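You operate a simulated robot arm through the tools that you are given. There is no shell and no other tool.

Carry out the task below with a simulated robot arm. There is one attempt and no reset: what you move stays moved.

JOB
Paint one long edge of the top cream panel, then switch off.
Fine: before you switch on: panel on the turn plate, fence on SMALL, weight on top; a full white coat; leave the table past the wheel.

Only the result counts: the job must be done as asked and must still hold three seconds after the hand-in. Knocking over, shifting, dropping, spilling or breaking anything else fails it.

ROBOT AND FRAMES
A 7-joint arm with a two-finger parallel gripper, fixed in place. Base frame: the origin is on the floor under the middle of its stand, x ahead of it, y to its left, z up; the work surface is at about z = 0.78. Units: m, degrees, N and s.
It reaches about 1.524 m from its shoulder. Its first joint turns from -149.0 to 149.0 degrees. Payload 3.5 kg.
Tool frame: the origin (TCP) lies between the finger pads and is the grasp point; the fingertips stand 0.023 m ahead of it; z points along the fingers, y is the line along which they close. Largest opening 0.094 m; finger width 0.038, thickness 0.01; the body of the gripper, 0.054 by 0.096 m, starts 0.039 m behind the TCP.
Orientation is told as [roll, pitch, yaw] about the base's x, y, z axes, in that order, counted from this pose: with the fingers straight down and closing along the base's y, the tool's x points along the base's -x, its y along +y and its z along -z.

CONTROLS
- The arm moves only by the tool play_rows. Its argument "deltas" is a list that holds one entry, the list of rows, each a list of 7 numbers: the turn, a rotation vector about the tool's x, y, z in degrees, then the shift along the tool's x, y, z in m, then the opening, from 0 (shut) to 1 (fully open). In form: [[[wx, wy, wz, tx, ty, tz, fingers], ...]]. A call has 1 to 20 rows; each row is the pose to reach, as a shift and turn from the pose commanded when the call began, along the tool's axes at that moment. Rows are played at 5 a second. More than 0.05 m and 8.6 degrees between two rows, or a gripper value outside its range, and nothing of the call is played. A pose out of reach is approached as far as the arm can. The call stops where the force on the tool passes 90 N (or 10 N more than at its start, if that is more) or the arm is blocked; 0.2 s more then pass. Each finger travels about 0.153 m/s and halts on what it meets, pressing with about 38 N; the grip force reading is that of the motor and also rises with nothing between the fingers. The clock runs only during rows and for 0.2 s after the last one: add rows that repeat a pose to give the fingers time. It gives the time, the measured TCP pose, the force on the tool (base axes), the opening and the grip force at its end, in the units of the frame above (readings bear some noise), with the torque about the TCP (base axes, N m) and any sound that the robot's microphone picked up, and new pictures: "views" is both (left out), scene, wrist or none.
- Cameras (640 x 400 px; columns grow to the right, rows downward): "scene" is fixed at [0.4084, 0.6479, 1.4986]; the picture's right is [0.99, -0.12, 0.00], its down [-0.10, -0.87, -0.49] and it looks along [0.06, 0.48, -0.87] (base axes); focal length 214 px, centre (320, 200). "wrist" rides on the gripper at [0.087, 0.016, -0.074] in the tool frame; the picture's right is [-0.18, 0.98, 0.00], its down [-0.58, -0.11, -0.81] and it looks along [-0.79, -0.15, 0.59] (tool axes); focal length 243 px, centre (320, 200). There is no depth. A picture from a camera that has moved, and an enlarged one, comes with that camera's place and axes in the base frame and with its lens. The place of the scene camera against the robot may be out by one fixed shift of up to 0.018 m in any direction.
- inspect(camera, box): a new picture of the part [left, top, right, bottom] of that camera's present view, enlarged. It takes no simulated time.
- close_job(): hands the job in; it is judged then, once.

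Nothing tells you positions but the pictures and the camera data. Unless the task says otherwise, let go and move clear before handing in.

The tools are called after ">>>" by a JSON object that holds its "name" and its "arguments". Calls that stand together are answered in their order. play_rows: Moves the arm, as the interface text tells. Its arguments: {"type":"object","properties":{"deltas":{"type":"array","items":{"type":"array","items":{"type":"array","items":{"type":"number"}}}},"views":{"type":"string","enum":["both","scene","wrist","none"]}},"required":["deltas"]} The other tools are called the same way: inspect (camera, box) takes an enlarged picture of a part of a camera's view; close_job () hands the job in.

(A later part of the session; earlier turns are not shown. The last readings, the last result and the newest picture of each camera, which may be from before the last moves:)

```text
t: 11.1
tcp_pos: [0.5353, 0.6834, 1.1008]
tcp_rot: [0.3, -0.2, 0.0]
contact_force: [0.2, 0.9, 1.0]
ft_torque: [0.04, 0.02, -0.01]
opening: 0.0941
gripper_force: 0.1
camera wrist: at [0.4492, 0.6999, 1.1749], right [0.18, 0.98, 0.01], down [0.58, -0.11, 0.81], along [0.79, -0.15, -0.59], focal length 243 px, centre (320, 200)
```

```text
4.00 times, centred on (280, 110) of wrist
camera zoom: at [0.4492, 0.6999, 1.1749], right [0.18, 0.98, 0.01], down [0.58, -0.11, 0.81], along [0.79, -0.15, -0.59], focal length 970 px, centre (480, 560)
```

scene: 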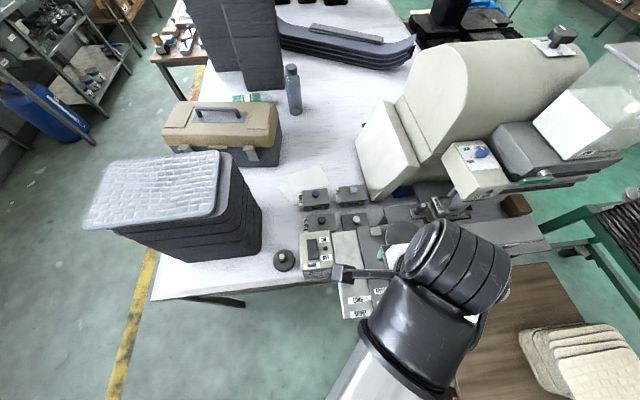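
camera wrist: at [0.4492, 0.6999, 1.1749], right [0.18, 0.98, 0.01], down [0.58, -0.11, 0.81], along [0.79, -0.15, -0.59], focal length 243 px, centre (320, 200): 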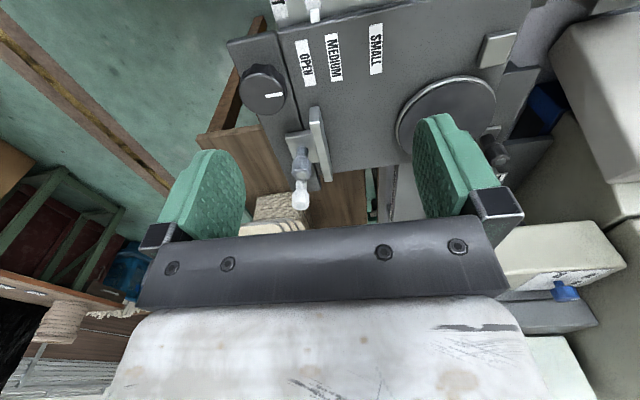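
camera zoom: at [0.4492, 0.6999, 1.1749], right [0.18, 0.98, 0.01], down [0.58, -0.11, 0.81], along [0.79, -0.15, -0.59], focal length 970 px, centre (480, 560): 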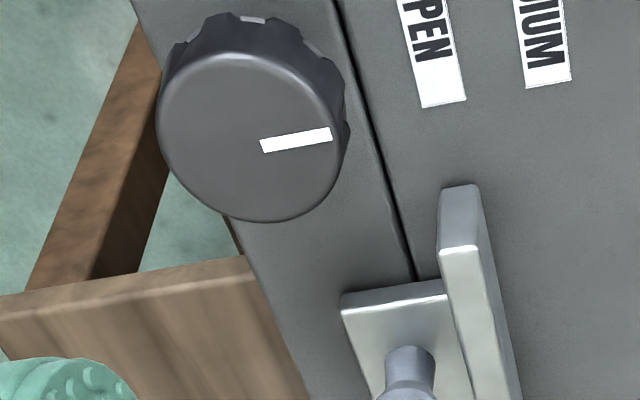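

I now have consistent positions: table surface at z ≈ 0.924, fence knob at (0.660, 0.639, 0.979), white handle at (0.736, 0.618, 0.970), and turn plate centre near (0.648, 0.812). The fence must go about 0.069 m toward +y to line up with SMALL. Next I'll look at the panel stack from closer.

>>> {"name": "play_rows", "arguments": {"deltas": [[[0, 0, 0, -0.036, -0.024, 0.0, 1], [0, 0, 0, -0.072, -0.048, 0.0, 1], [0, 0, 0, -0.108, -0.072, 0.0, 1], [0, 0, 0, -0.144, -0.096, 0.0, 1], [0, 0, 0, -0.18, -0.12, 0.0, 1], [0, 0, 0, -0.216, -0.144, 0.0, 1], [0, 0, 0, -0.252, -0.168, 0.01, 1], [0, 0, 0, -0.288, -0.192, 0.02, 1], [0, 0, 0, -0.324, -0.216, 0.035, 1], [0, 0, 0, -0.36, -0.235, 0.05, 1]]]}}

>>> {"name": "inspect", "arguments": {"camera": "wrist", "box": [180, 60, 420, 210]}}

>>> {"name": "inspect", "arguments": {"camera": "wrist", "box": [440, 0, 640, 125]}}

```text
t: 13.3
tcp_pos: [0.8967, 0.4484, 1.0525]
tcp_rot: [0.3, -0.2, 0.0]
contact_force: [-0.6, -0.6, 0.2]
ft_torque: [0.0, 0.02, 0.01]
opening: 0.0939
gripper_force: 0.2
camera wrist: at [0.8107, 0.4652, 1.1269], right [0.18, 0.98, 0.01], down [0.58, -0.11, 0.81], along [0.79, -0.14, -0.59], focal length 243 px, centre (320, 200)
```

scene: 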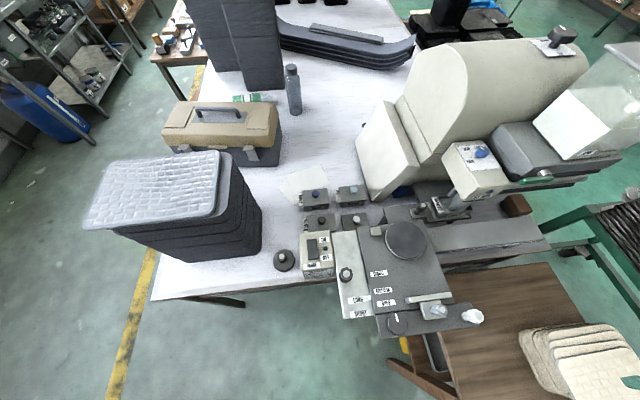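
wrist: 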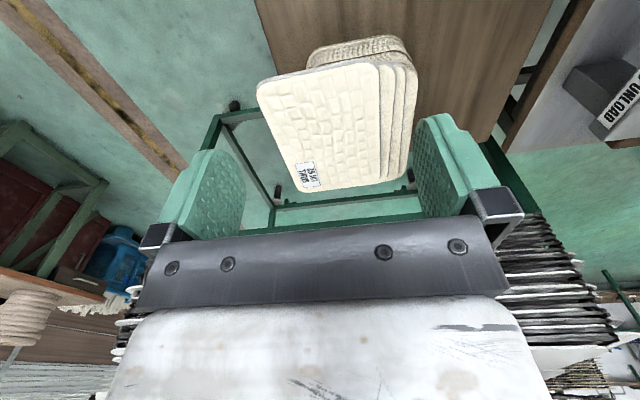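

```text
2.67 times, centred on (300, 135) of wrist
camera zoom: at [0.8107, 0.4652, 1.1269], right [0.18, 0.98, 0.01], down [0.58, -0.11, 0.81], along [0.79, -0.14, -0.59], focal length 647 px, centre (373, 373)
```

zoom: 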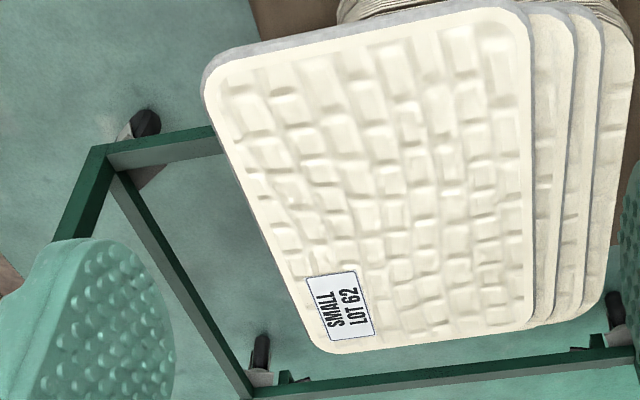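

```text
3.20 times, centred on (540, 62) of wrist
camera zoom: at [0.8107, 0.4652, 1.1269], right [0.18, 0.98, 0.01], down [0.58, -0.11, 0.81], along [0.79, -0.14, -0.59], focal length 776 px, centre (-384, 640)
```

zoom: 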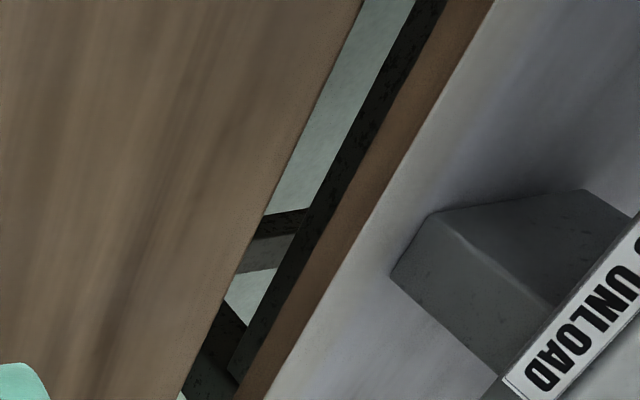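

The top panel measures about 0.19 × 0.13 m with its top at z ≈ 0.873, long edges along x, and its -y edge at y ≈ 0.371. It overhangs the next panel by about 18 mm. Before handling it, I'll look at the tank, lever and trough from a closer spot.

>>> {"name": "play_rows", "arguments": {"deltas": [[[0, 0, 0, 0.02, 0.034, -0.02, 1], [0, 0, 0, 0.04, 0.068, -0.04, 1], [0, 0, 0, 0.06, 0.102, -0.06, 1], [0, 0, 0, 0.08, 0.136, -0.08, 1], [0, 0, 0, 0.1, 0.17, -0.0975, 1]]]}}

>>> {"name": "inspect", "arguments": {"camera": "wrist", "box": [440, 60, 640, 185]}}

>>> {"name": "inspect", "arguments": {"camera": "wrist", "box": [500, 180, 640, 400]}}

>>> {"name": "inspect", "arguments": {"camera": "wrist", "box": [440, 0, 640, 125]}}

```text
t: 14.5
tcp_pos: [0.799, 0.6212, 1.1469]
tcp_rot: [0.3, -0.1, 0.0]
contact_force: [-0.8, 0.0, -0.6]
ft_torque: [-0.03, 0.01, -0.03]
opening: 0.094
gripper_force: 0.2
camera wrist: at [0.7119, 0.6366, 1.2217], right [0.18, 0.98, 0.01], down [0.58, -0.11, 0.81], along [0.79, -0.15, -0.59], focal length 243 px, centre (320, 200)
```

scene: 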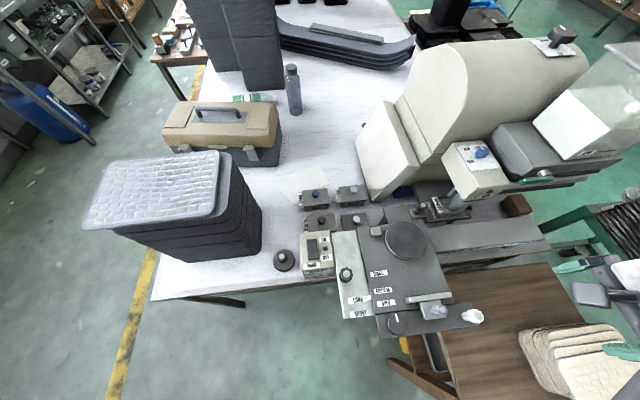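
wrist: 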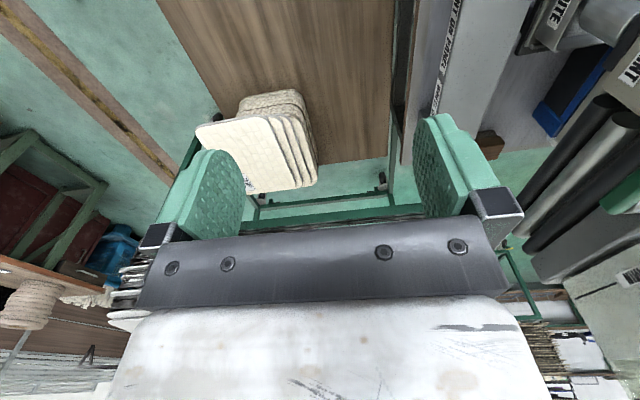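

```text
3.20 times, centred on (540, 122) of wrist
camera zoom: at [0.7119, 0.6366, 1.2217], right [0.18, 0.98, 0.01], down [0.58, -0.11, 0.81], along [0.79, -0.15, -0.59], focal length 776 px, centre (-384, 448)
```

zoom: 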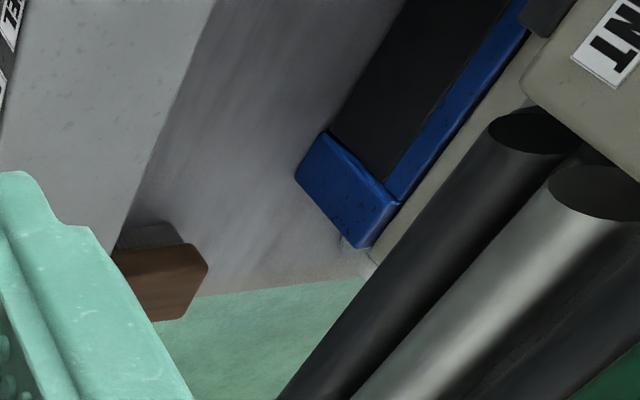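

```text
1.82 times, centred on (570, 290) of wrist
camera zoom: at [0.7119, 0.6366, 1.2217], right [0.18, 0.98, 0.01], down [0.58, -0.11, 0.81], along [0.79, -0.15, -0.59], focal length 441 px, centre (-134, 36)
```

zoom: 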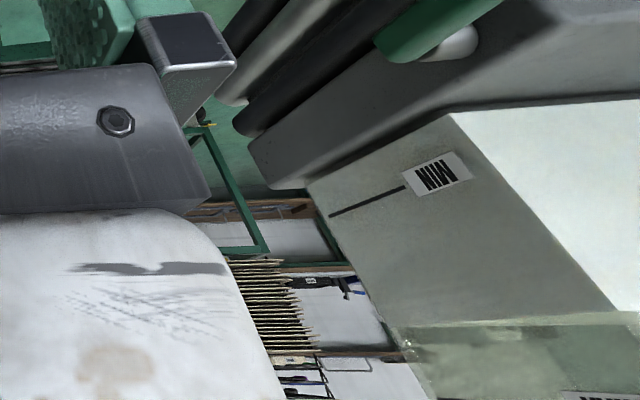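

```text
3.20 times, centred on (540, 62) of wrist
camera zoom: at [0.7119, 0.6366, 1.2217], right [0.18, 0.98, 0.01], down [0.58, -0.11, 0.81], along [0.79, -0.15, -0.59], focal length 776 px, centre (-384, 640)
```

zoom: 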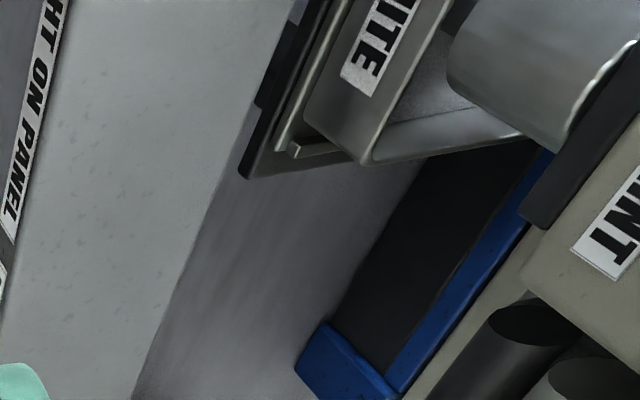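

I take the tank to hold white paint between MIN and MAX, with the green lever as its valve at about (0.91, 0.865, 1.10). I'll tip the gripper toward horizontal, fingers toward +y. I need that pose for the panel pick anyway, and it turns the camera toward the lever.

>>> {"name": "play_rows", "arguments": {"deltas": [[[-7.5, 0, 0, 0, -0.01, 0, 1], [-15, 0, 0, 0, -0.02, 0, 1], [-22.5, 0, 0, 0, -0.03, 0, 1], [-30, 0, 0, 0, -0.03, 0, 1], [-37.5, 0, 0, 0, -0.03, 0, 1], [-45, 0, 0, 0, -0.03, 0, 1]]]}}

```text
t: 15.9
tcp_pos: [0.7968, 0.5894, 1.1487]
tcp_rot: [45.4, -0.1, 0.2]
contact_force: [0.2, -0.4, 0.6]
ft_torque: [-0.02, -0.02, -0.01]
opening: 0.0942
gripper_force: 0.1
camera wrist: at [0.7103, 0.5479, 1.2126], right [0.18, 0.69, 0.7], down [0.58, -0.65, 0.49], along [0.79, 0.32, -0.52], focal length 243 px, centre (320, 200)
```

scene: 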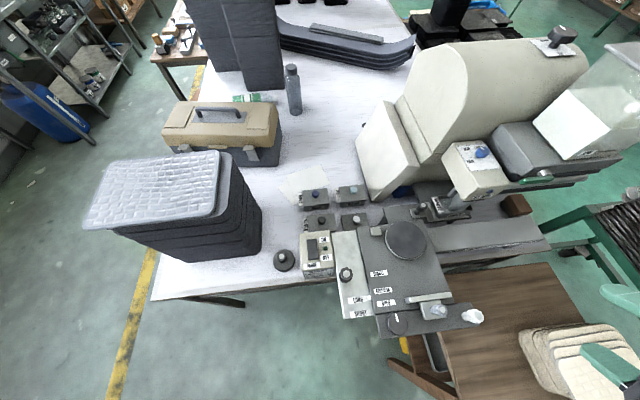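
wrist: 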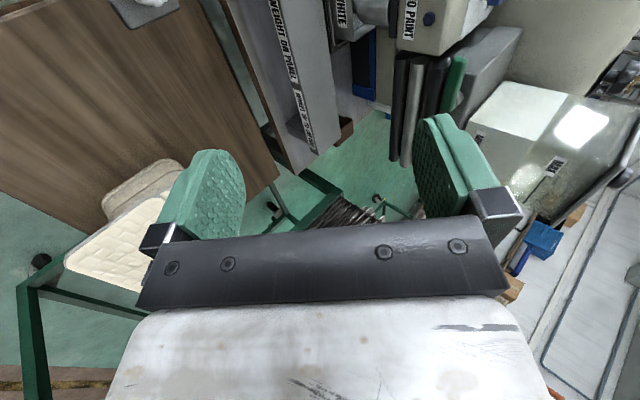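

Tipping to 45° worked without a warning. I'll zoom in on the tank, lever and trough from this angle.

>>> {"name": "inspect", "arguments": {"camera": "wrist", "box": [440, 60, 640, 185]}}

>>> {"name": "inspect", "arguments": {"camera": "wrist", "box": [300, 0, 500, 125]}}

>>> {"name": "inspect", "arguments": {"camera": "wrist", "box": [240, 0, 340, 160]}}

>>> {"name": "inspect", "arguments": {"camera": "wrist", "box": [40, 150, 240, 300]}}

```text
3.20 times, centred on (540, 122) of wrist
camera zoom: at [0.7103, 0.5479, 1.2126], right [0.18, 0.69, 0.7], down [0.58, -0.65, 0.49], along [0.79, 0.32, -0.52], focal length 776 px, centre (-384, 448)
```

zoom: 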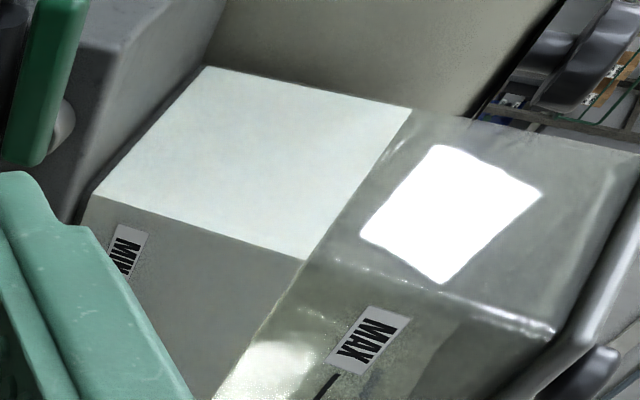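

```text
3.20 times, centred on (400, 62) of wrist
camera zoom: at [0.7103, 0.5479, 1.2126], right [0.18, 0.69, 0.7], down [0.58, -0.65, 0.49], along [0.79, 0.32, -0.52], focal length 776 px, centre (64, 640)
```

zoom: 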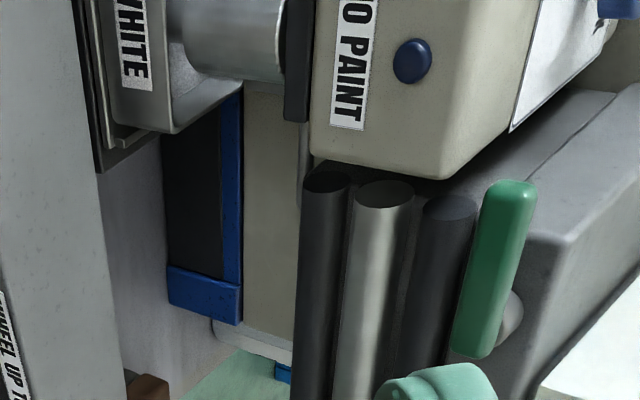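

```text
2.50 times, centred on (290, 80) of wrist
camera zoom: at [0.7103, 0.5479, 1.2126], right [0.18, 0.69, 0.7], down [0.58, -0.65, 0.49], along [0.79, 0.32, -0.52], focal length 606 px, centre (395, 500)
```

zoom: 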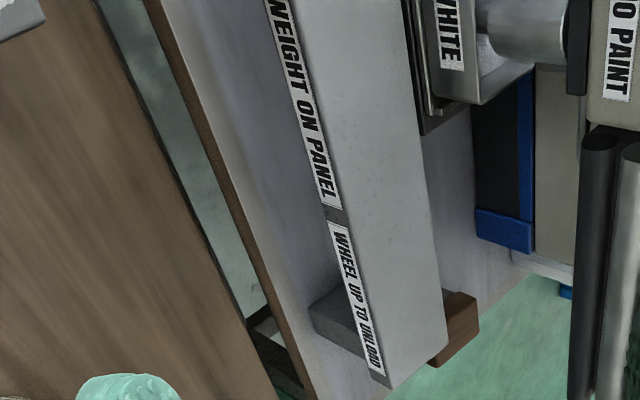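

```text
2.67 times, centred on (140, 225) of wrist
camera zoom: at [0.7103, 0.5479, 1.2126], right [0.18, 0.69, 0.7], down [0.58, -0.65, 0.49], along [0.79, 0.32, -0.52], focal length 647 px, centre (800, 133)
```

zoom: 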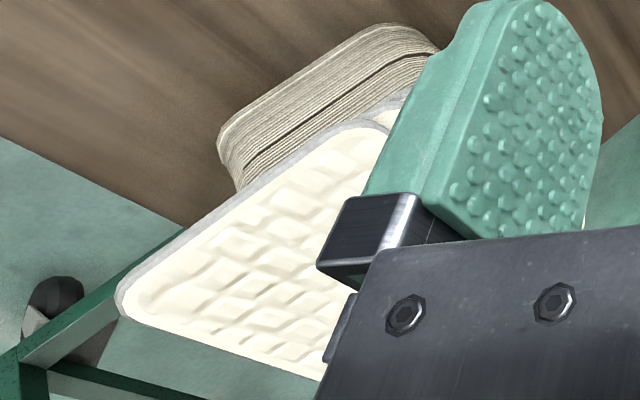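

The tank is about half full of white paint, and the second rail placard reads "WHEEL UP TO UNLOAD". Now I'll bring the gripper horizontal, fingers toward +y, on the -y side of the panel stack to look at the overhang from the side.

>>> {"name": "play_rows", "arguments": {"deltas": [[[-4.5, 0, 0, -0.019, -0.038, -0.01, 1], [-9, 0, 0, -0.038, -0.076, -0.02, 1], [-13.4, 0, 0, -0.058, -0.114, -0.03, 1], [-17.8, 0, 0, -0.077, -0.152, -0.041, 1], [-22.3, 0, 0, -0.096, -0.19, -0.051, 1], [-26.8, 0, 0, -0.115, -0.228, -0.061, 1], [-31.2, 0, 0, -0.134, -0.266, -0.071, 1], [-35.7, 0, 0, -0.154, -0.304, -0.081, 1], [-40.1, 0, 0, -0.173, -0.342, -0.092, 1], [-44.6, 0, 0, -0.192, -0.38, -0.102, 1], [-44.6, 0, 0, -0.192, -0.38, -0.102, 1]]]}}

```text
t: 18.3
tcp_pos: [0.9923, 0.2474, 0.9513]
tcp_rot: [89.9, -0.2, -0.1]
contact_force: [-0.2, 0.9, 0.4]
ft_torque: [0.0, 0.01, 0.0]
opening: 0.0939
gripper_force: 0.0
camera wrist: at [0.9055, 0.174, 0.9669], right [0.18, 0.0, 0.98], down [0.58, -0.81, -0.11], along [0.79, 0.59, -0.15], focal length 243 px, centre (320, 200)
```

scene: 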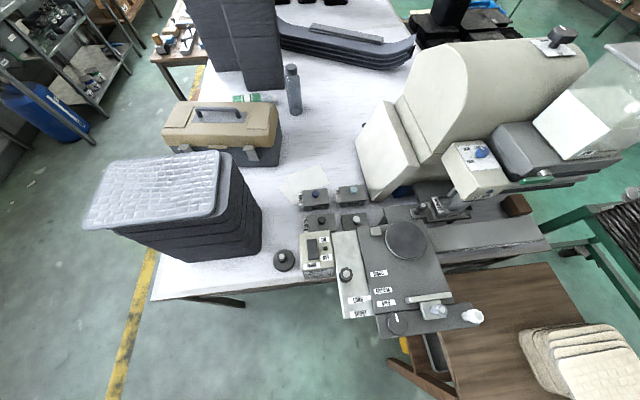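
wrist: 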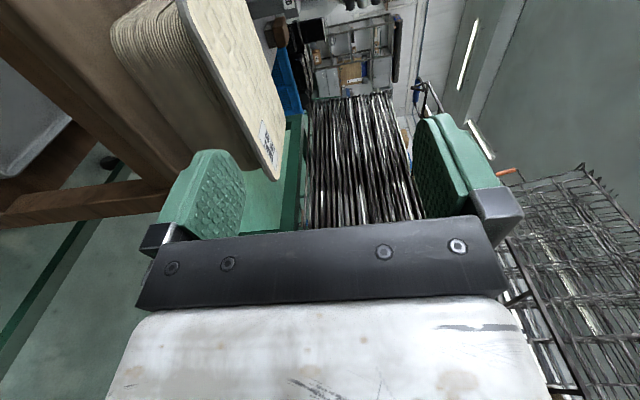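

The horizontal pose works, and I can see the stack edge-on. I'll zoom in on the top panel's overhang.

>>> {"name": "inspect", "arguments": {"camera": "wrist", "box": [100, 0, 300, 190]}}

>>> {"name": "inspect", "arguments": {"camera": "wrist", "box": [160, 0, 290, 81]}}

>>> {"name": "inspect", "arguments": {"camera": "wrist", "box": [200, 80, 300, 190]}}

```text
2.11 times, centred on (200, 95) of wrist
camera zoom: at [0.9055, 0.174, 0.9669], right [0.18, 0.0, 0.98], down [0.58, -0.81, -0.11], along [0.79, 0.59, -0.15], focal length 511 px, centre (573, 421)
```

zoom: 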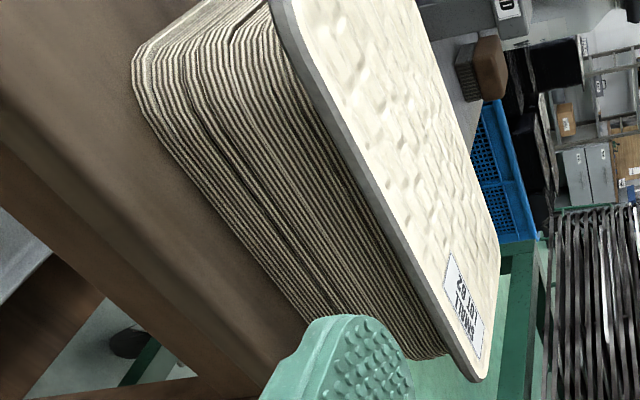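

```text
4.92 times, centred on (225, 40) of wrist
camera zoom: at [0.9055, 0.174, 0.9669], right [0.18, 0.0, 0.98], down [0.58, -0.81, -0.11], along [0.79, 0.59, -0.15], focal length 1194 px, centre (788, 985)
```

zoom: 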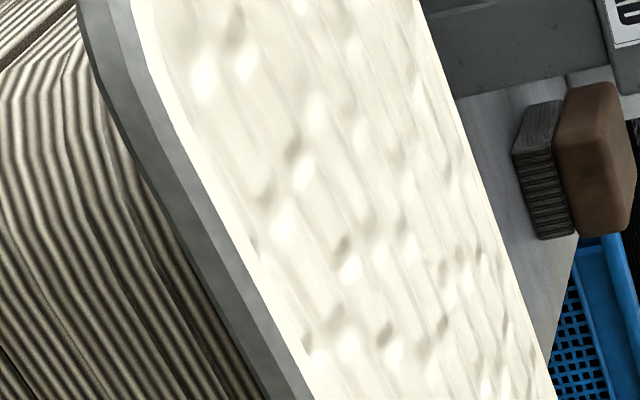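

```text
3.64 times, centred on (250, 135) of wrist
camera zoom: at [0.9055, 0.174, 0.9669], right [0.18, 0.0, 0.98], down [0.58, -0.81, -0.11], along [0.79, 0.59, -0.15], focal length 882 px, centre (574, 436)
```

zoom: 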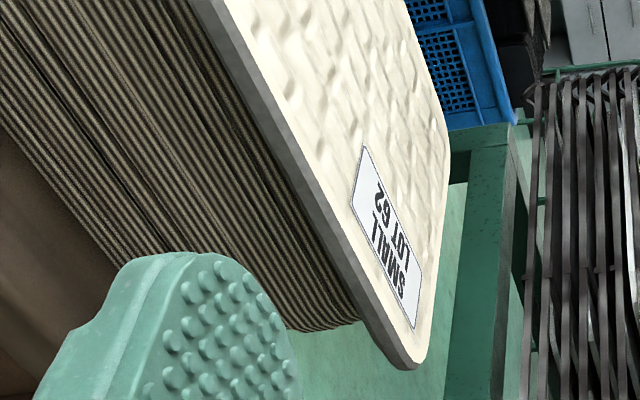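

The top panel is about 9–10 mm thick with a plain grey edge. I'll lower the camera below the panel's level to see the underside and measure the overhang.

>>> {"name": "play_rows", "arguments": {"deltas": [[[0, 0, 0, 0, -0.04, 0, 1], [0, 0, 0, 0, -0.08, 0, 1], [0, 0, 0, 0, -0.12, 0, 1]]]}}

>>> {"name": "inspect", "arguments": {"camera": "wrist", "box": [200, 0, 400, 125]}}

>>> {"name": "inspect", "arguments": {"camera": "wrist", "box": [240, 60, 400, 200]}}

```text
t: 19.1
tcp_pos: [0.9916, 0.2471, 0.8295]
tcp_rot: [89.9, -0.1, 0.0]
contact_force: [0.1, 0.0, 0.0]
ft_torque: [0.01, 0.0, 0.03]
opening: 0.094
gripper_force: 0.1
camera wrist: at [0.9054, 0.1731, 0.8455], right [0.18, 0.0, 0.98], down [0.58, -0.81, -0.11], along [0.79, 0.59, -0.15], focal length 243 px, centre (320, 200)
```

scene: 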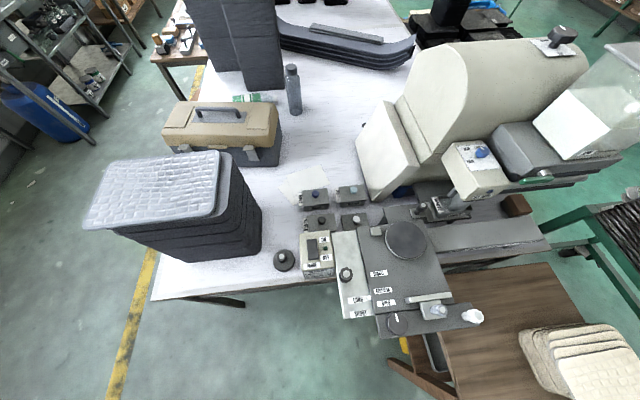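
wrist: 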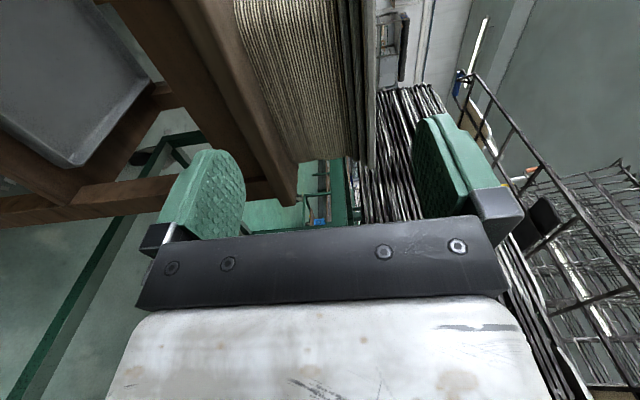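

```text
3.20 times, centred on (300, 62) of wrist
camera zoom: at [0.9054, 0.1731, 0.8455], right [0.18, 0.0, 0.98], down [0.58, -0.81, -0.11], along [0.79, 0.59, -0.15], focal length 776 px, centre (384, 640)
```

zoom: 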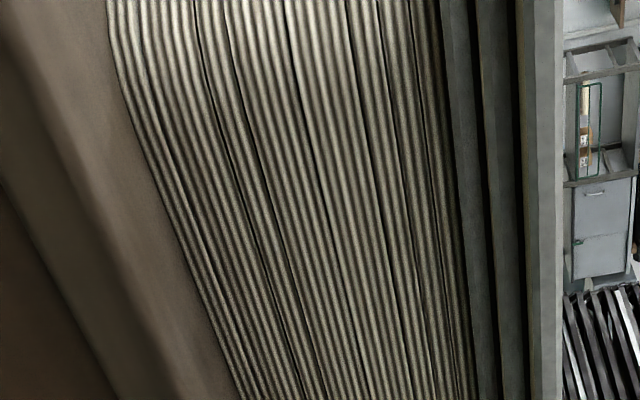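

```text
2.86 times, centred on (320, 130) of wrist
camera zoom: at [0.9054, 0.1731, 0.8455], right [0.18, 0.0, 0.98], down [0.58, -0.81, -0.11], along [0.79, 0.59, -0.15], focal length 693 px, centre (320, 400)
```

zoom: 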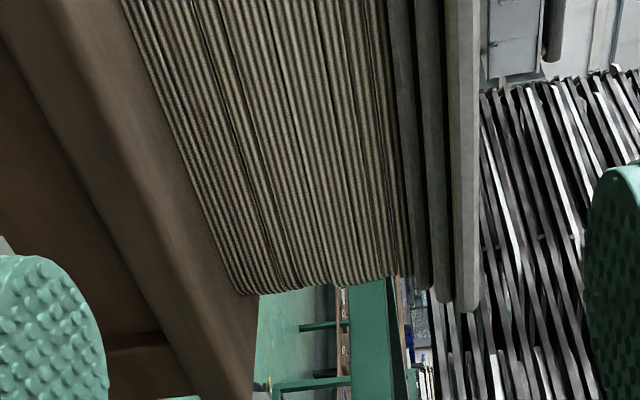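

The top panel's edge spans z ≈ 0.863–0.872, and it overhangs the second panel by about 22 mm. I'll bring the fingers to z = 0.868, part-open, and move in so the tips reach y ≈ 0.386, short of the second panel.

>>> {"name": "play_rows", "arguments": {"deltas": [[[0, 0, 0, 0, 0.02, 0, 0.55], [0, 0, 0, 0, 0.039, 0, 0.55], [0, 0, 0, 0, 0.039, 0.03, 0.55], [0, 0, 0, 0, 0.039, 0.06, 0.55], [0, 0, 0, 0, 0.039, 0.09, 0.55], [0, 0, 0, 0, 0.039, 0.1, 0.55]]]}}

>>> {"name": "inspect", "arguments": {"camera": "wrist", "box": [200, 60, 440, 210]}}

```text
t: 20.5
tcp_pos: [0.9894, 0.3469, 0.8688]
tcp_rot: [89.9, -0.1, 0.1]
contact_force: [-0.2, -0.3, 0.6]
ft_torque: [0.02, 0.03, 0.02]
opening: 0.0517
gripper_force: 0.0
camera wrist: at [0.903, 0.2734, 0.8852], right [0.18, 0.0, 0.98], down [0.58, -0.81, -0.11], along [0.79, 0.59, -0.15], focal length 243 px, centre (320, 200)
```

scene: 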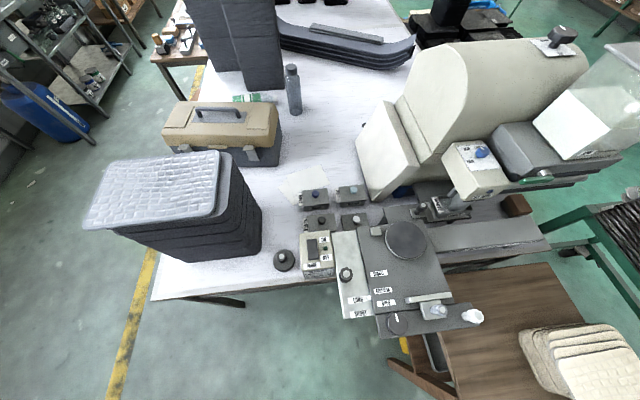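
wrist: 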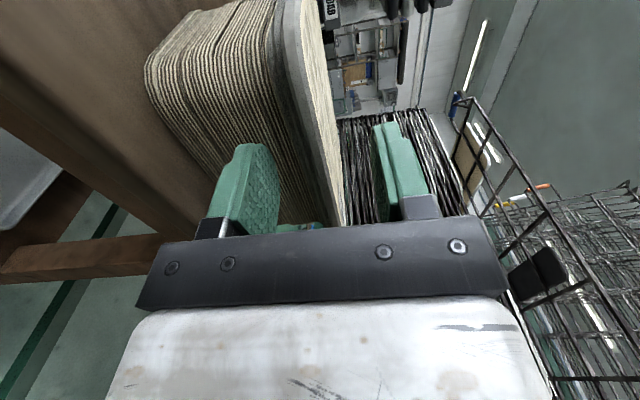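

```text
2.67 times, centred on (320, 135) of wrist
camera zoom: at [0.903, 0.2734, 0.8852], right [0.18, 0.0, 0.98], down [0.58, -0.81, -0.11], along [0.79, 0.59, -0.15], focal length 647 px, centre (320, 373)
```

zoom: 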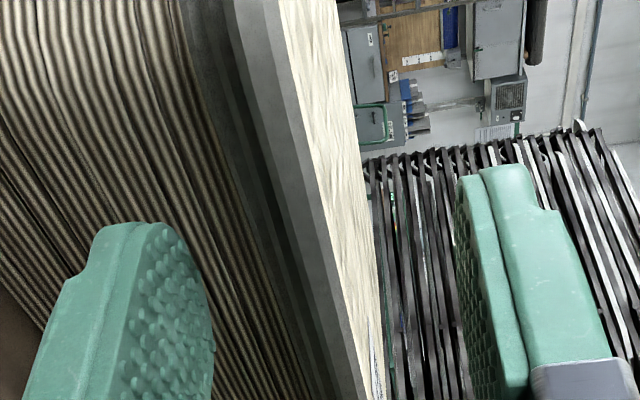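

The panel edge sits between the fingers as predicted. I'll move in the last 16 mm and close.

>>> {"name": "play_rows", "arguments": {"deltas": [[[0, 0, 0, 0, 0, 0.008, 0.55], [0, 0, 0, 0, 0, 0.016, 0.55], [0, 0, 0, 0, 0, 0.016, 0.3], [0, 0, 0, 0, 0, 0.016, 0.15], [0, 0, 0, 0, 0, 0.016, 0.0], [0, 0, 0, 0, 0, 0.016, 0.0], [0, 0, 0, 0, 0, 0.016, 0.0]]]}}

>>> {"name": "inspect", "arguments": {"camera": "wrist", "box": [200, 60, 440, 210]}}

>>> {"name": "inspect", "arguments": {"camera": "scene", "box": [480, 300, 640, 400]}}

```text
t: 22.1
tcp_pos: [0.9906, 0.3648, 0.869]
tcp_rot: [89.9, -0.1, 0.0]
contact_force: [-0.4, 0.7, -0.8]
ft_torque: [-0.12, 0.08, -0.01]
opening: 0.0146
gripper_force: 38.5
camera wrist: at [0.9038, 0.2901, 0.8852], right [0.18, 0.0, 0.98], down [0.58, -0.81, -0.11], along [0.79, 0.59, -0.15], focal length 243 px, centre (320, 200)
```

scene: 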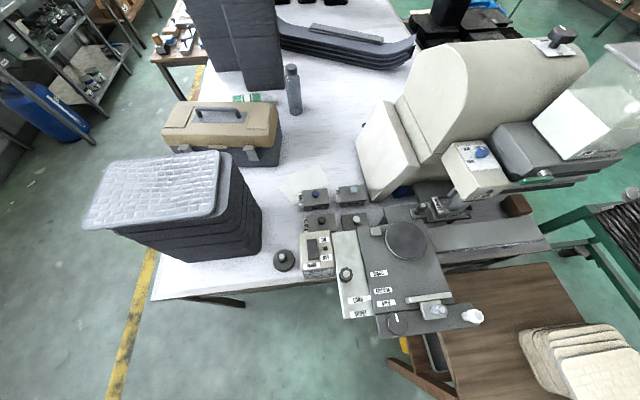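
wrist: 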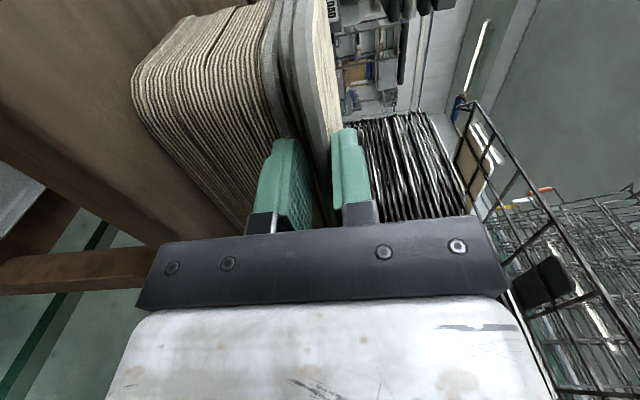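

```text
2.67 times, centred on (320, 135) of wrist
camera zoom: at [0.9038, 0.2901, 0.8852], right [0.18, 0.0, 0.98], down [0.58, -0.81, -0.11], along [0.79, 0.59, -0.15], focal length 647 px, centre (320, 373)
```

zoom: 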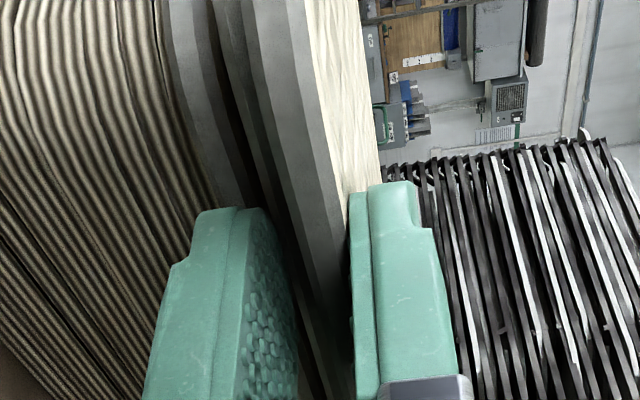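

```text
4.00 times, centred on (560, 350) of scene
camera zoom: at [0.4084, 0.6479, 1.4986], right [0.99, -0.12, 0.0], down [-0.1, -0.87, -0.49], along [0.06, 0.48, -0.87], focal length 858 px, centre (-640, -400)
```

zoom: 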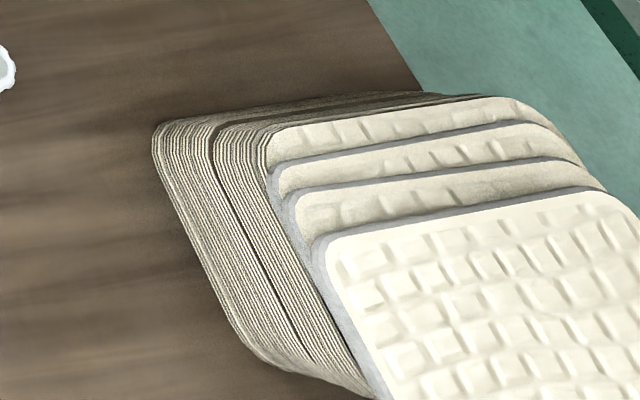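

The grip stopped at 14.6 mm with full force, which fits the quilted panel. I'll lift slowly a few centimetres and check that only the top panel comes.

>>> {"name": "play_rows", "arguments": {"deltas": [[[0, 0, 0, 0, 0.004, 0, 0], [0, 0, 0, 0, 0.01, 0, 0], [0, 0, 0, 0, 0.018, 0, 0], [0, 0, 0, 0, 0.028, 0, 0], [0, 0, 0, 0, 0.04, 0, 0]]]}}

>>> {"name": "inspect", "arguments": {"camera": "wrist", "box": [200, 60, 440, 210]}}

>>> {"name": "inspect", "arguments": {"camera": "scene", "box": [480, 300, 640, 400]}}

```text
t: 23.3
tcp_pos: [0.9909, 0.3636, 0.9085]
tcp_rot: [89.9, -0.2, -0.1]
contact_force: [-0.4, -0.8, -1.7]
ft_torque: [-0.13, 0.06, -0.02]
opening: 0.0149
gripper_force: 38.5
camera wrist: at [0.9041, 0.2899, 0.9252], right [0.18, 0.0, 0.98], down [0.58, -0.81, -0.11], along [0.79, 0.59, -0.15], focal length 243 px, centre (320, 200)
```

scene: 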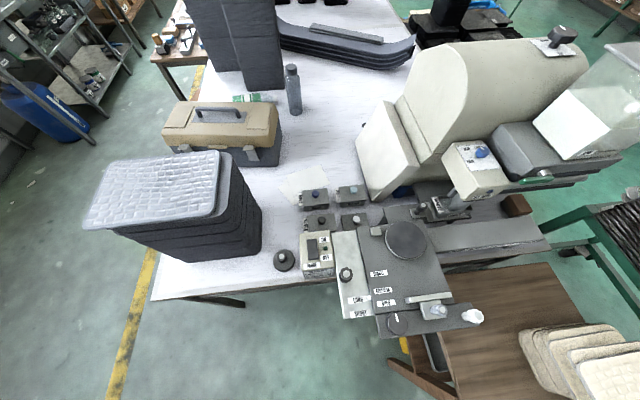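
wrist: 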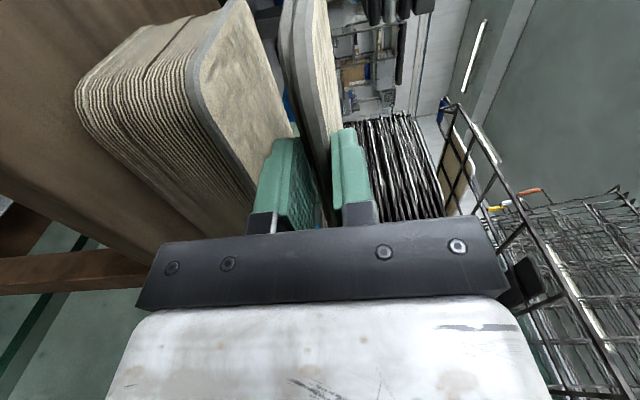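

```text
2.67 times, centred on (320, 135) of wrist
camera zoom: at [0.9041, 0.2899, 0.9252], right [0.18, 0.0, 0.98], down [0.58, -0.81, -0.11], along [0.79, 0.59, -0.15], focal length 647 px, centre (320, 373)
```

zoom: 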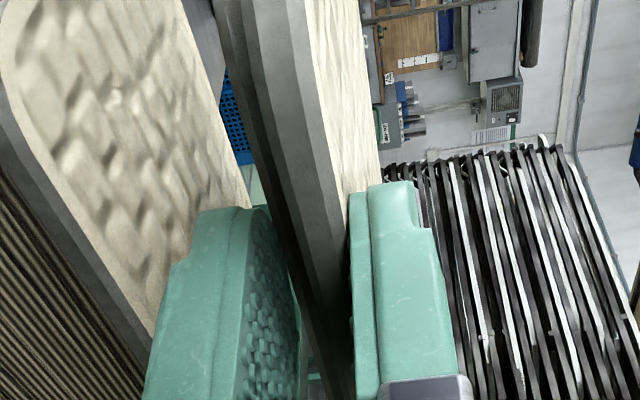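

```text
4.00 times, centred on (560, 350) of scene
camera zoom: at [0.4084, 0.6479, 1.4986], right [0.99, -0.12, 0.0], down [-0.1, -0.87, -0.49], along [0.06, 0.48, -0.87], focal length 858 px, centre (-640, -400)
```

zoom: 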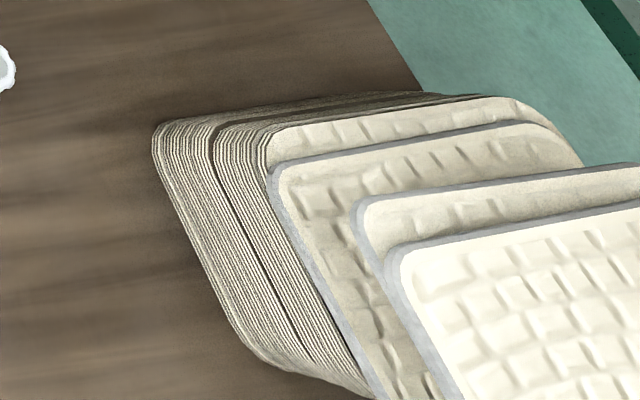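

Two panels came up together, so the fingers caught the edge of the second one too. I'll set them back down exactly where they were and release.

>>> {"name": "play_rows", "arguments": {"deltas": [[[0, 0, 0, 0, -0.012, 0, 0], [0, 0, 0, 0, -0.022, 0, 0], [0, 0, 0, 0, -0.03, 0, 0], [0, 0, 0, 0, -0.036, 0, 0], [0, 0, 0, 0, -0.0395, 0, 0], [0, 0, 0, 0, -0.0395, 0, 0]]]}}

>>> {"name": "inspect", "arguments": {"camera": "wrist", "box": [200, 60, 440, 210]}}

>>> {"name": "inspect", "arguments": {"camera": "scene", "box": [480, 300, 640, 400]}}

```text
t: 24.7
tcp_pos: [0.9895, 0.3656, 0.8698]
tcp_rot: [89.9, -0.1, 0.0]
contact_force: [0.2, -0.4, -1.4]
ft_torque: [-0.08, 0.06, -0.03]
opening: 0.0148
gripper_force: 38.2
camera wrist: at [0.9039, 0.2915, 0.8862], right [0.18, 0.0, 0.98], down [0.58, -0.81, -0.11], along [0.79, 0.59, -0.15], focal length 243 px, centre (320, 200)
```

scene: 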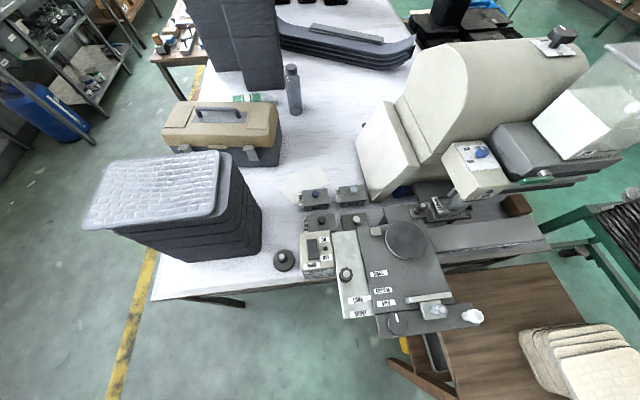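
wrist: 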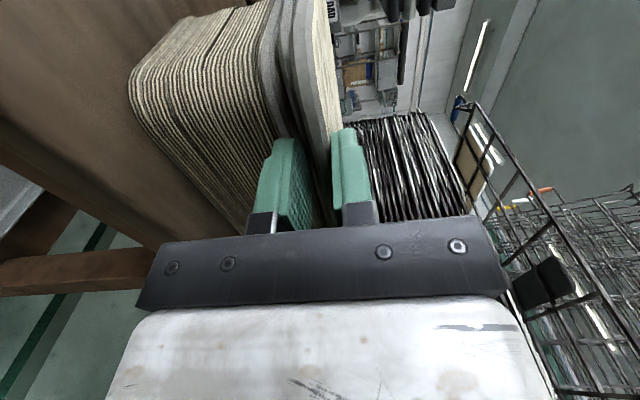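

```text
2.67 times, centred on (320, 135) of wrist
camera zoom: at [0.9039, 0.2915, 0.8862], right [0.18, 0.0, 0.98], down [0.58, -0.81, -0.11], along [0.79, 0.59, -0.15], focal length 647 px, centre (320, 373)
```

zoom: 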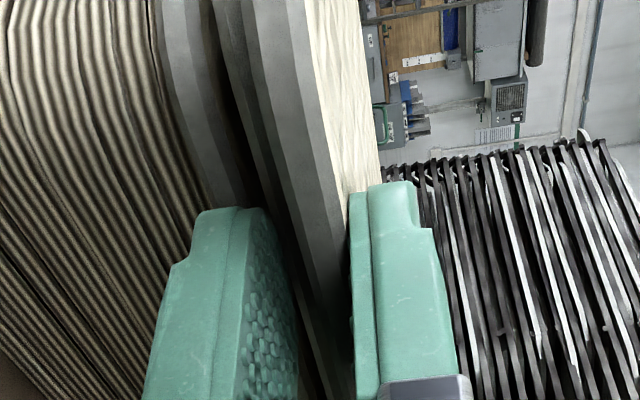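

```text
4.00 times, centred on (560, 350) of scene
camera zoom: at [0.4084, 0.6479, 1.4986], right [0.99, -0.12, 0.0], down [-0.1, -0.87, -0.49], along [0.06, 0.48, -0.87], focal length 858 px, centre (-640, -400)
```

zoom: 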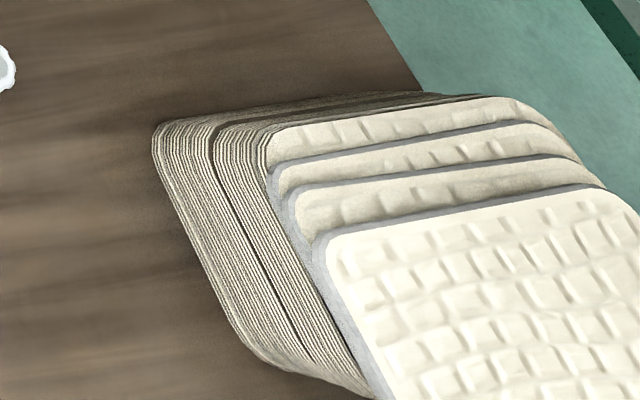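

They are back at the original height and place. I'll lower the last millimetre, open gently, and back out to check the stack.

>>> {"name": "play_rows", "arguments": {"deltas": [[[0, 0, 0, 0, -0.0012, 0, 0], [0, 0, 0, 0, -0.0012, 0, 0], [0, 0, 0, 0, -0.0012, 0, 0.17], [0, 0, 0, 0, -0.0012, 0, 0.2], [0, 0, 0, 0, -0.0012, 0, 0.3], [0, 0, 0, 0, -0.0012, 0, 0.5], [0, 0, 0, 0, -0.0012, 0, 0.5], [0, 0, 0, 0, -0.0012, -0.03, 0.5], [0, 0, 0, 0, -0.0012, -0.06, 0.5]]]}}

>>> {"name": "inspect", "arguments": {"camera": "wrist", "box": [200, 0, 360, 200]}}

>>> {"name": "inspect", "arguments": {"camera": "scene", "box": [480, 300, 640, 400]}}

```text
t: 26.7
tcp_pos: [0.989, 0.3055, 0.8699]
tcp_rot: [90.0, -0.1, 0.1]
contact_force: [-0.5, -0.5, 1.0]
ft_torque: [-0.01, -0.01, -0.02]
opening: 0.0471
gripper_force: 0.1
camera wrist: at [0.9031, 0.2311, 0.8854], right [0.18, 0.0, 0.98], down [0.58, -0.81, -0.11], along [0.79, 0.59, -0.15], focal length 243 px, centre (320, 200)
```

scene: 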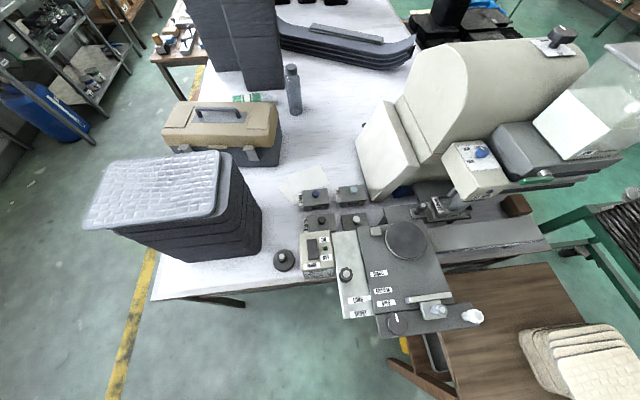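
wrist: 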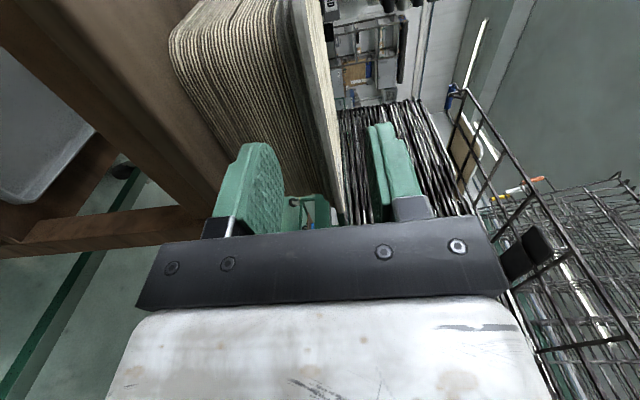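

```text
2.00 times, centred on (280, 100) of wrist
camera zoom: at [0.9031, 0.2311, 0.8854], right [0.18, 0.0, 0.98], down [0.58, -0.81, -0.11], along [0.79, 0.59, -0.15], focal length 485 px, centre (400, 400)
```

zoom: 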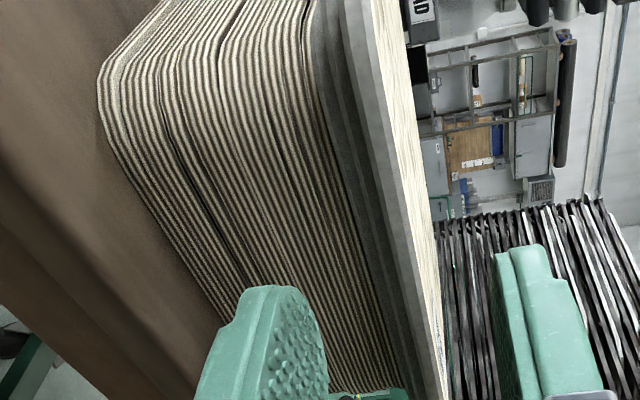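

```text
4.00 times, centred on (560, 350) of scene
camera zoom: at [0.4084, 0.6479, 1.4986], right [0.99, -0.12, 0.0], down [-0.1, -0.87, -0.49], along [0.06, 0.48, -0.87], focal length 858 px, centre (-640, -400)
```

zoom: 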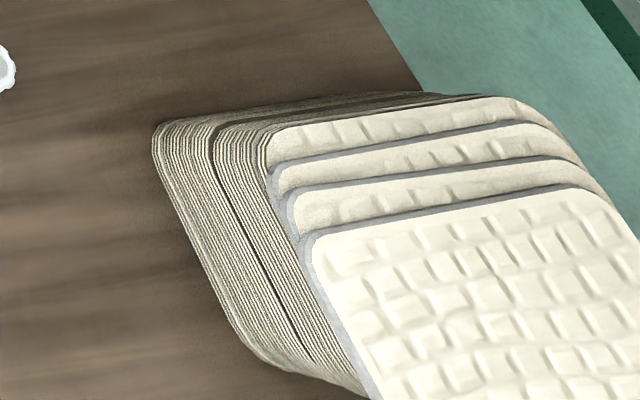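

The stack is back as it was. The grip width shows two panels of about 7 mm each, so the second is nearly flush with the top one on this side. I'll look at the (-x, -y) corner from close, level with the panels, to see the real steps.

>>> {"name": "play_rows", "arguments": {"deltas": [[[0, 0, 0, 0.03, -0.005, -0.01, 0.5], [0, 0, 0, 0.06, -0.012, -0.015, 0.5], [0, 0, 0, 0.09, -0.018, -0.015, 0.5], [0, 0, 0, 0.124, -0.025, -0.015, 0.5]]]}}

>>> {"name": "inspect", "arguments": {"camera": "wrist", "box": [220, 60, 420, 185]}}

>>> {"name": "inspect", "arguments": {"camera": "wrist", "box": [290, 130, 370, 180]}}

```text
t: 27.7
tcp_pos: [0.8638, 0.2909, 0.8457]
tcp_rot: [89.9, -0.1, 0.0]
contact_force: [0.7, -0.6, -0.1]
ft_torque: [0.0, 0.03, 0.05]
opening: 0.0469
gripper_force: 0.0
camera wrist: at [0.7783, 0.2165, 0.8609], right [0.18, 0.0, 0.98], down [0.58, -0.81, -0.11], along [0.79, 0.59, -0.15], focal length 243 px, centre (320, 200)
```

scene: 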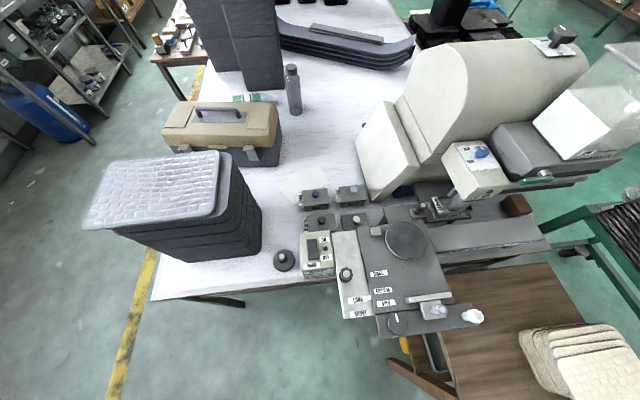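
wrist: 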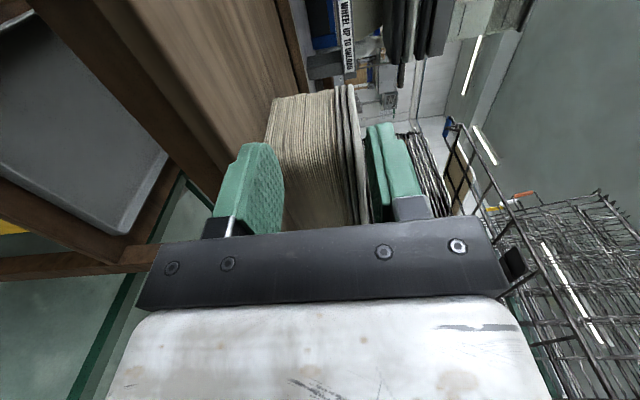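

```text
3.20 times, centred on (320, 122) of wrist
camera zoom: at [0.7783, 0.2165, 0.8609], right [0.18, 0.0, 0.98], down [0.58, -0.81, -0.11], along [0.79, 0.59, -0.15], focal length 776 px, centre (320, 448)
```

zoom: 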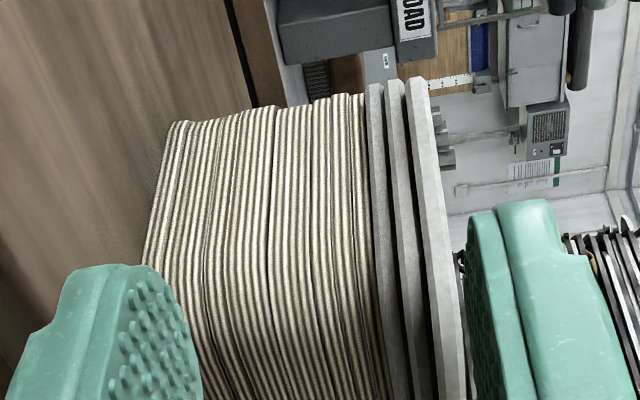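

```text
8.00 times, centred on (330, 155) of wrist
camera zoom: at [0.7783, 0.2165, 0.8609], right [0.18, 0.0, 0.98], down [0.58, -0.81, -0.11], along [0.79, 0.59, -0.15], focal length 1941 px, centre (240, 560)
```

zoom: 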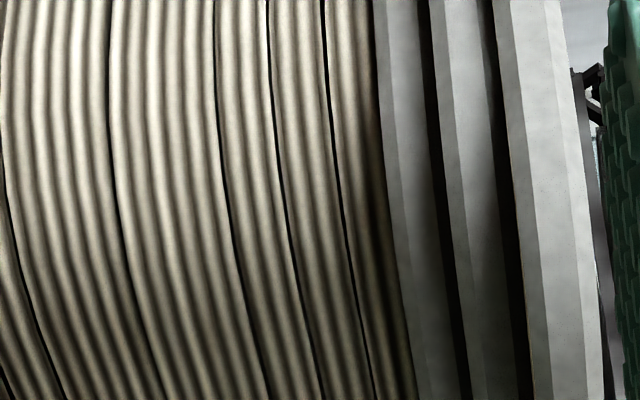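

I see three separate grey-edged panels of about 7–8 mm each, but from this diagonal view I can't judge the recess. I'll look from lower down, where the underside of the overhang shows.

>>> {"name": "play_rows", "arguments": {"deltas": [[[0, 0, 0, -0.025, -0.02, 0.0, 0.5], [0, 0, 0, -0.05, -0.04, 0.0, 0.5], [0, 0, 0, -0.08, -0.055, 0.005, 0.5], [0, 0, 0, -0.105, -0.062, 0.01, 0.5]]]}}

>>> {"name": "inspect", "arguments": {"camera": "wrist", "box": [320, 0, 480, 150]}}

>>> {"name": "inspect", "arguments": {"camera": "wrist", "box": [400, 50, 480, 100]}}

```text
t: 28.7
tcp_pos: [0.9721, 0.2996, 0.7822]
tcp_rot: [89.8, -0.2, -0.1]
contact_force: [0.3, -0.1, 0.0]
ft_torque: [-0.04, -0.01, 0.0]
opening: 0.0472
gripper_force: 0.1
camera wrist: at [0.8861, 0.2259, 0.7984], right [0.18, 0.0, 0.98], down [0.58, -0.81, -0.11], along [0.79, 0.59, -0.15], focal length 243 px, centre (320, 200)
```

scene: 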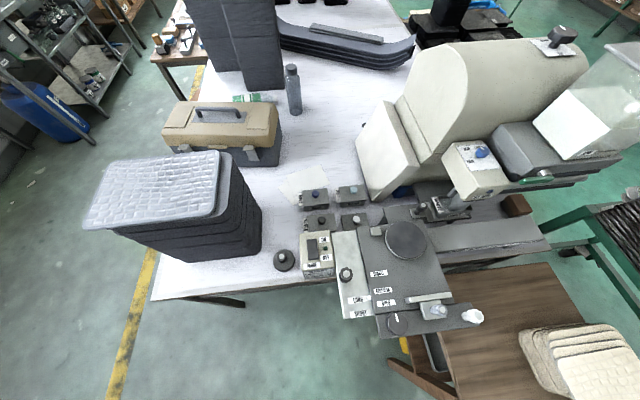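
wrist: 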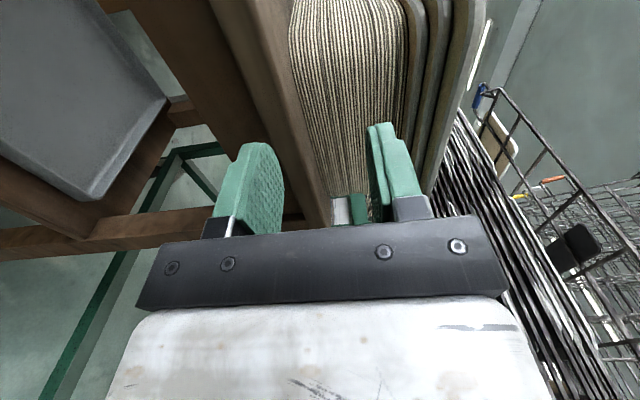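

```text
2.67 times, centred on (400, 75) of wrist
camera zoom: at [0.8861, 0.2259, 0.7984], right [0.18, 0.0, 0.98], down [0.58, -0.81, -0.11], along [0.79, 0.59, -0.15], focal length 647 px, centre (107, 533)
```

zoom: 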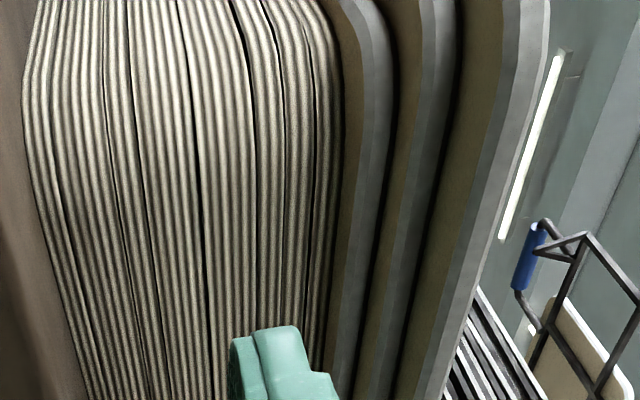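

```text
8.00 times, centred on (440, 75) of wrist
camera zoom: at [0.8861, 0.2259, 0.7984], right [0.18, 0.0, 0.98], down [0.58, -0.81, -0.11], along [0.79, 0.59, -0.15], focal length 1941 px, centre (-640, 1200)
```

zoom: 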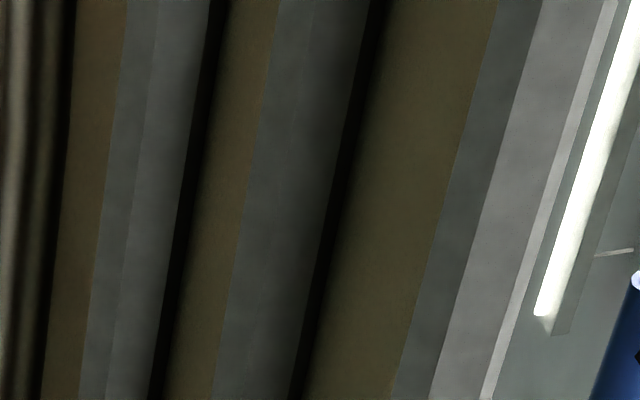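

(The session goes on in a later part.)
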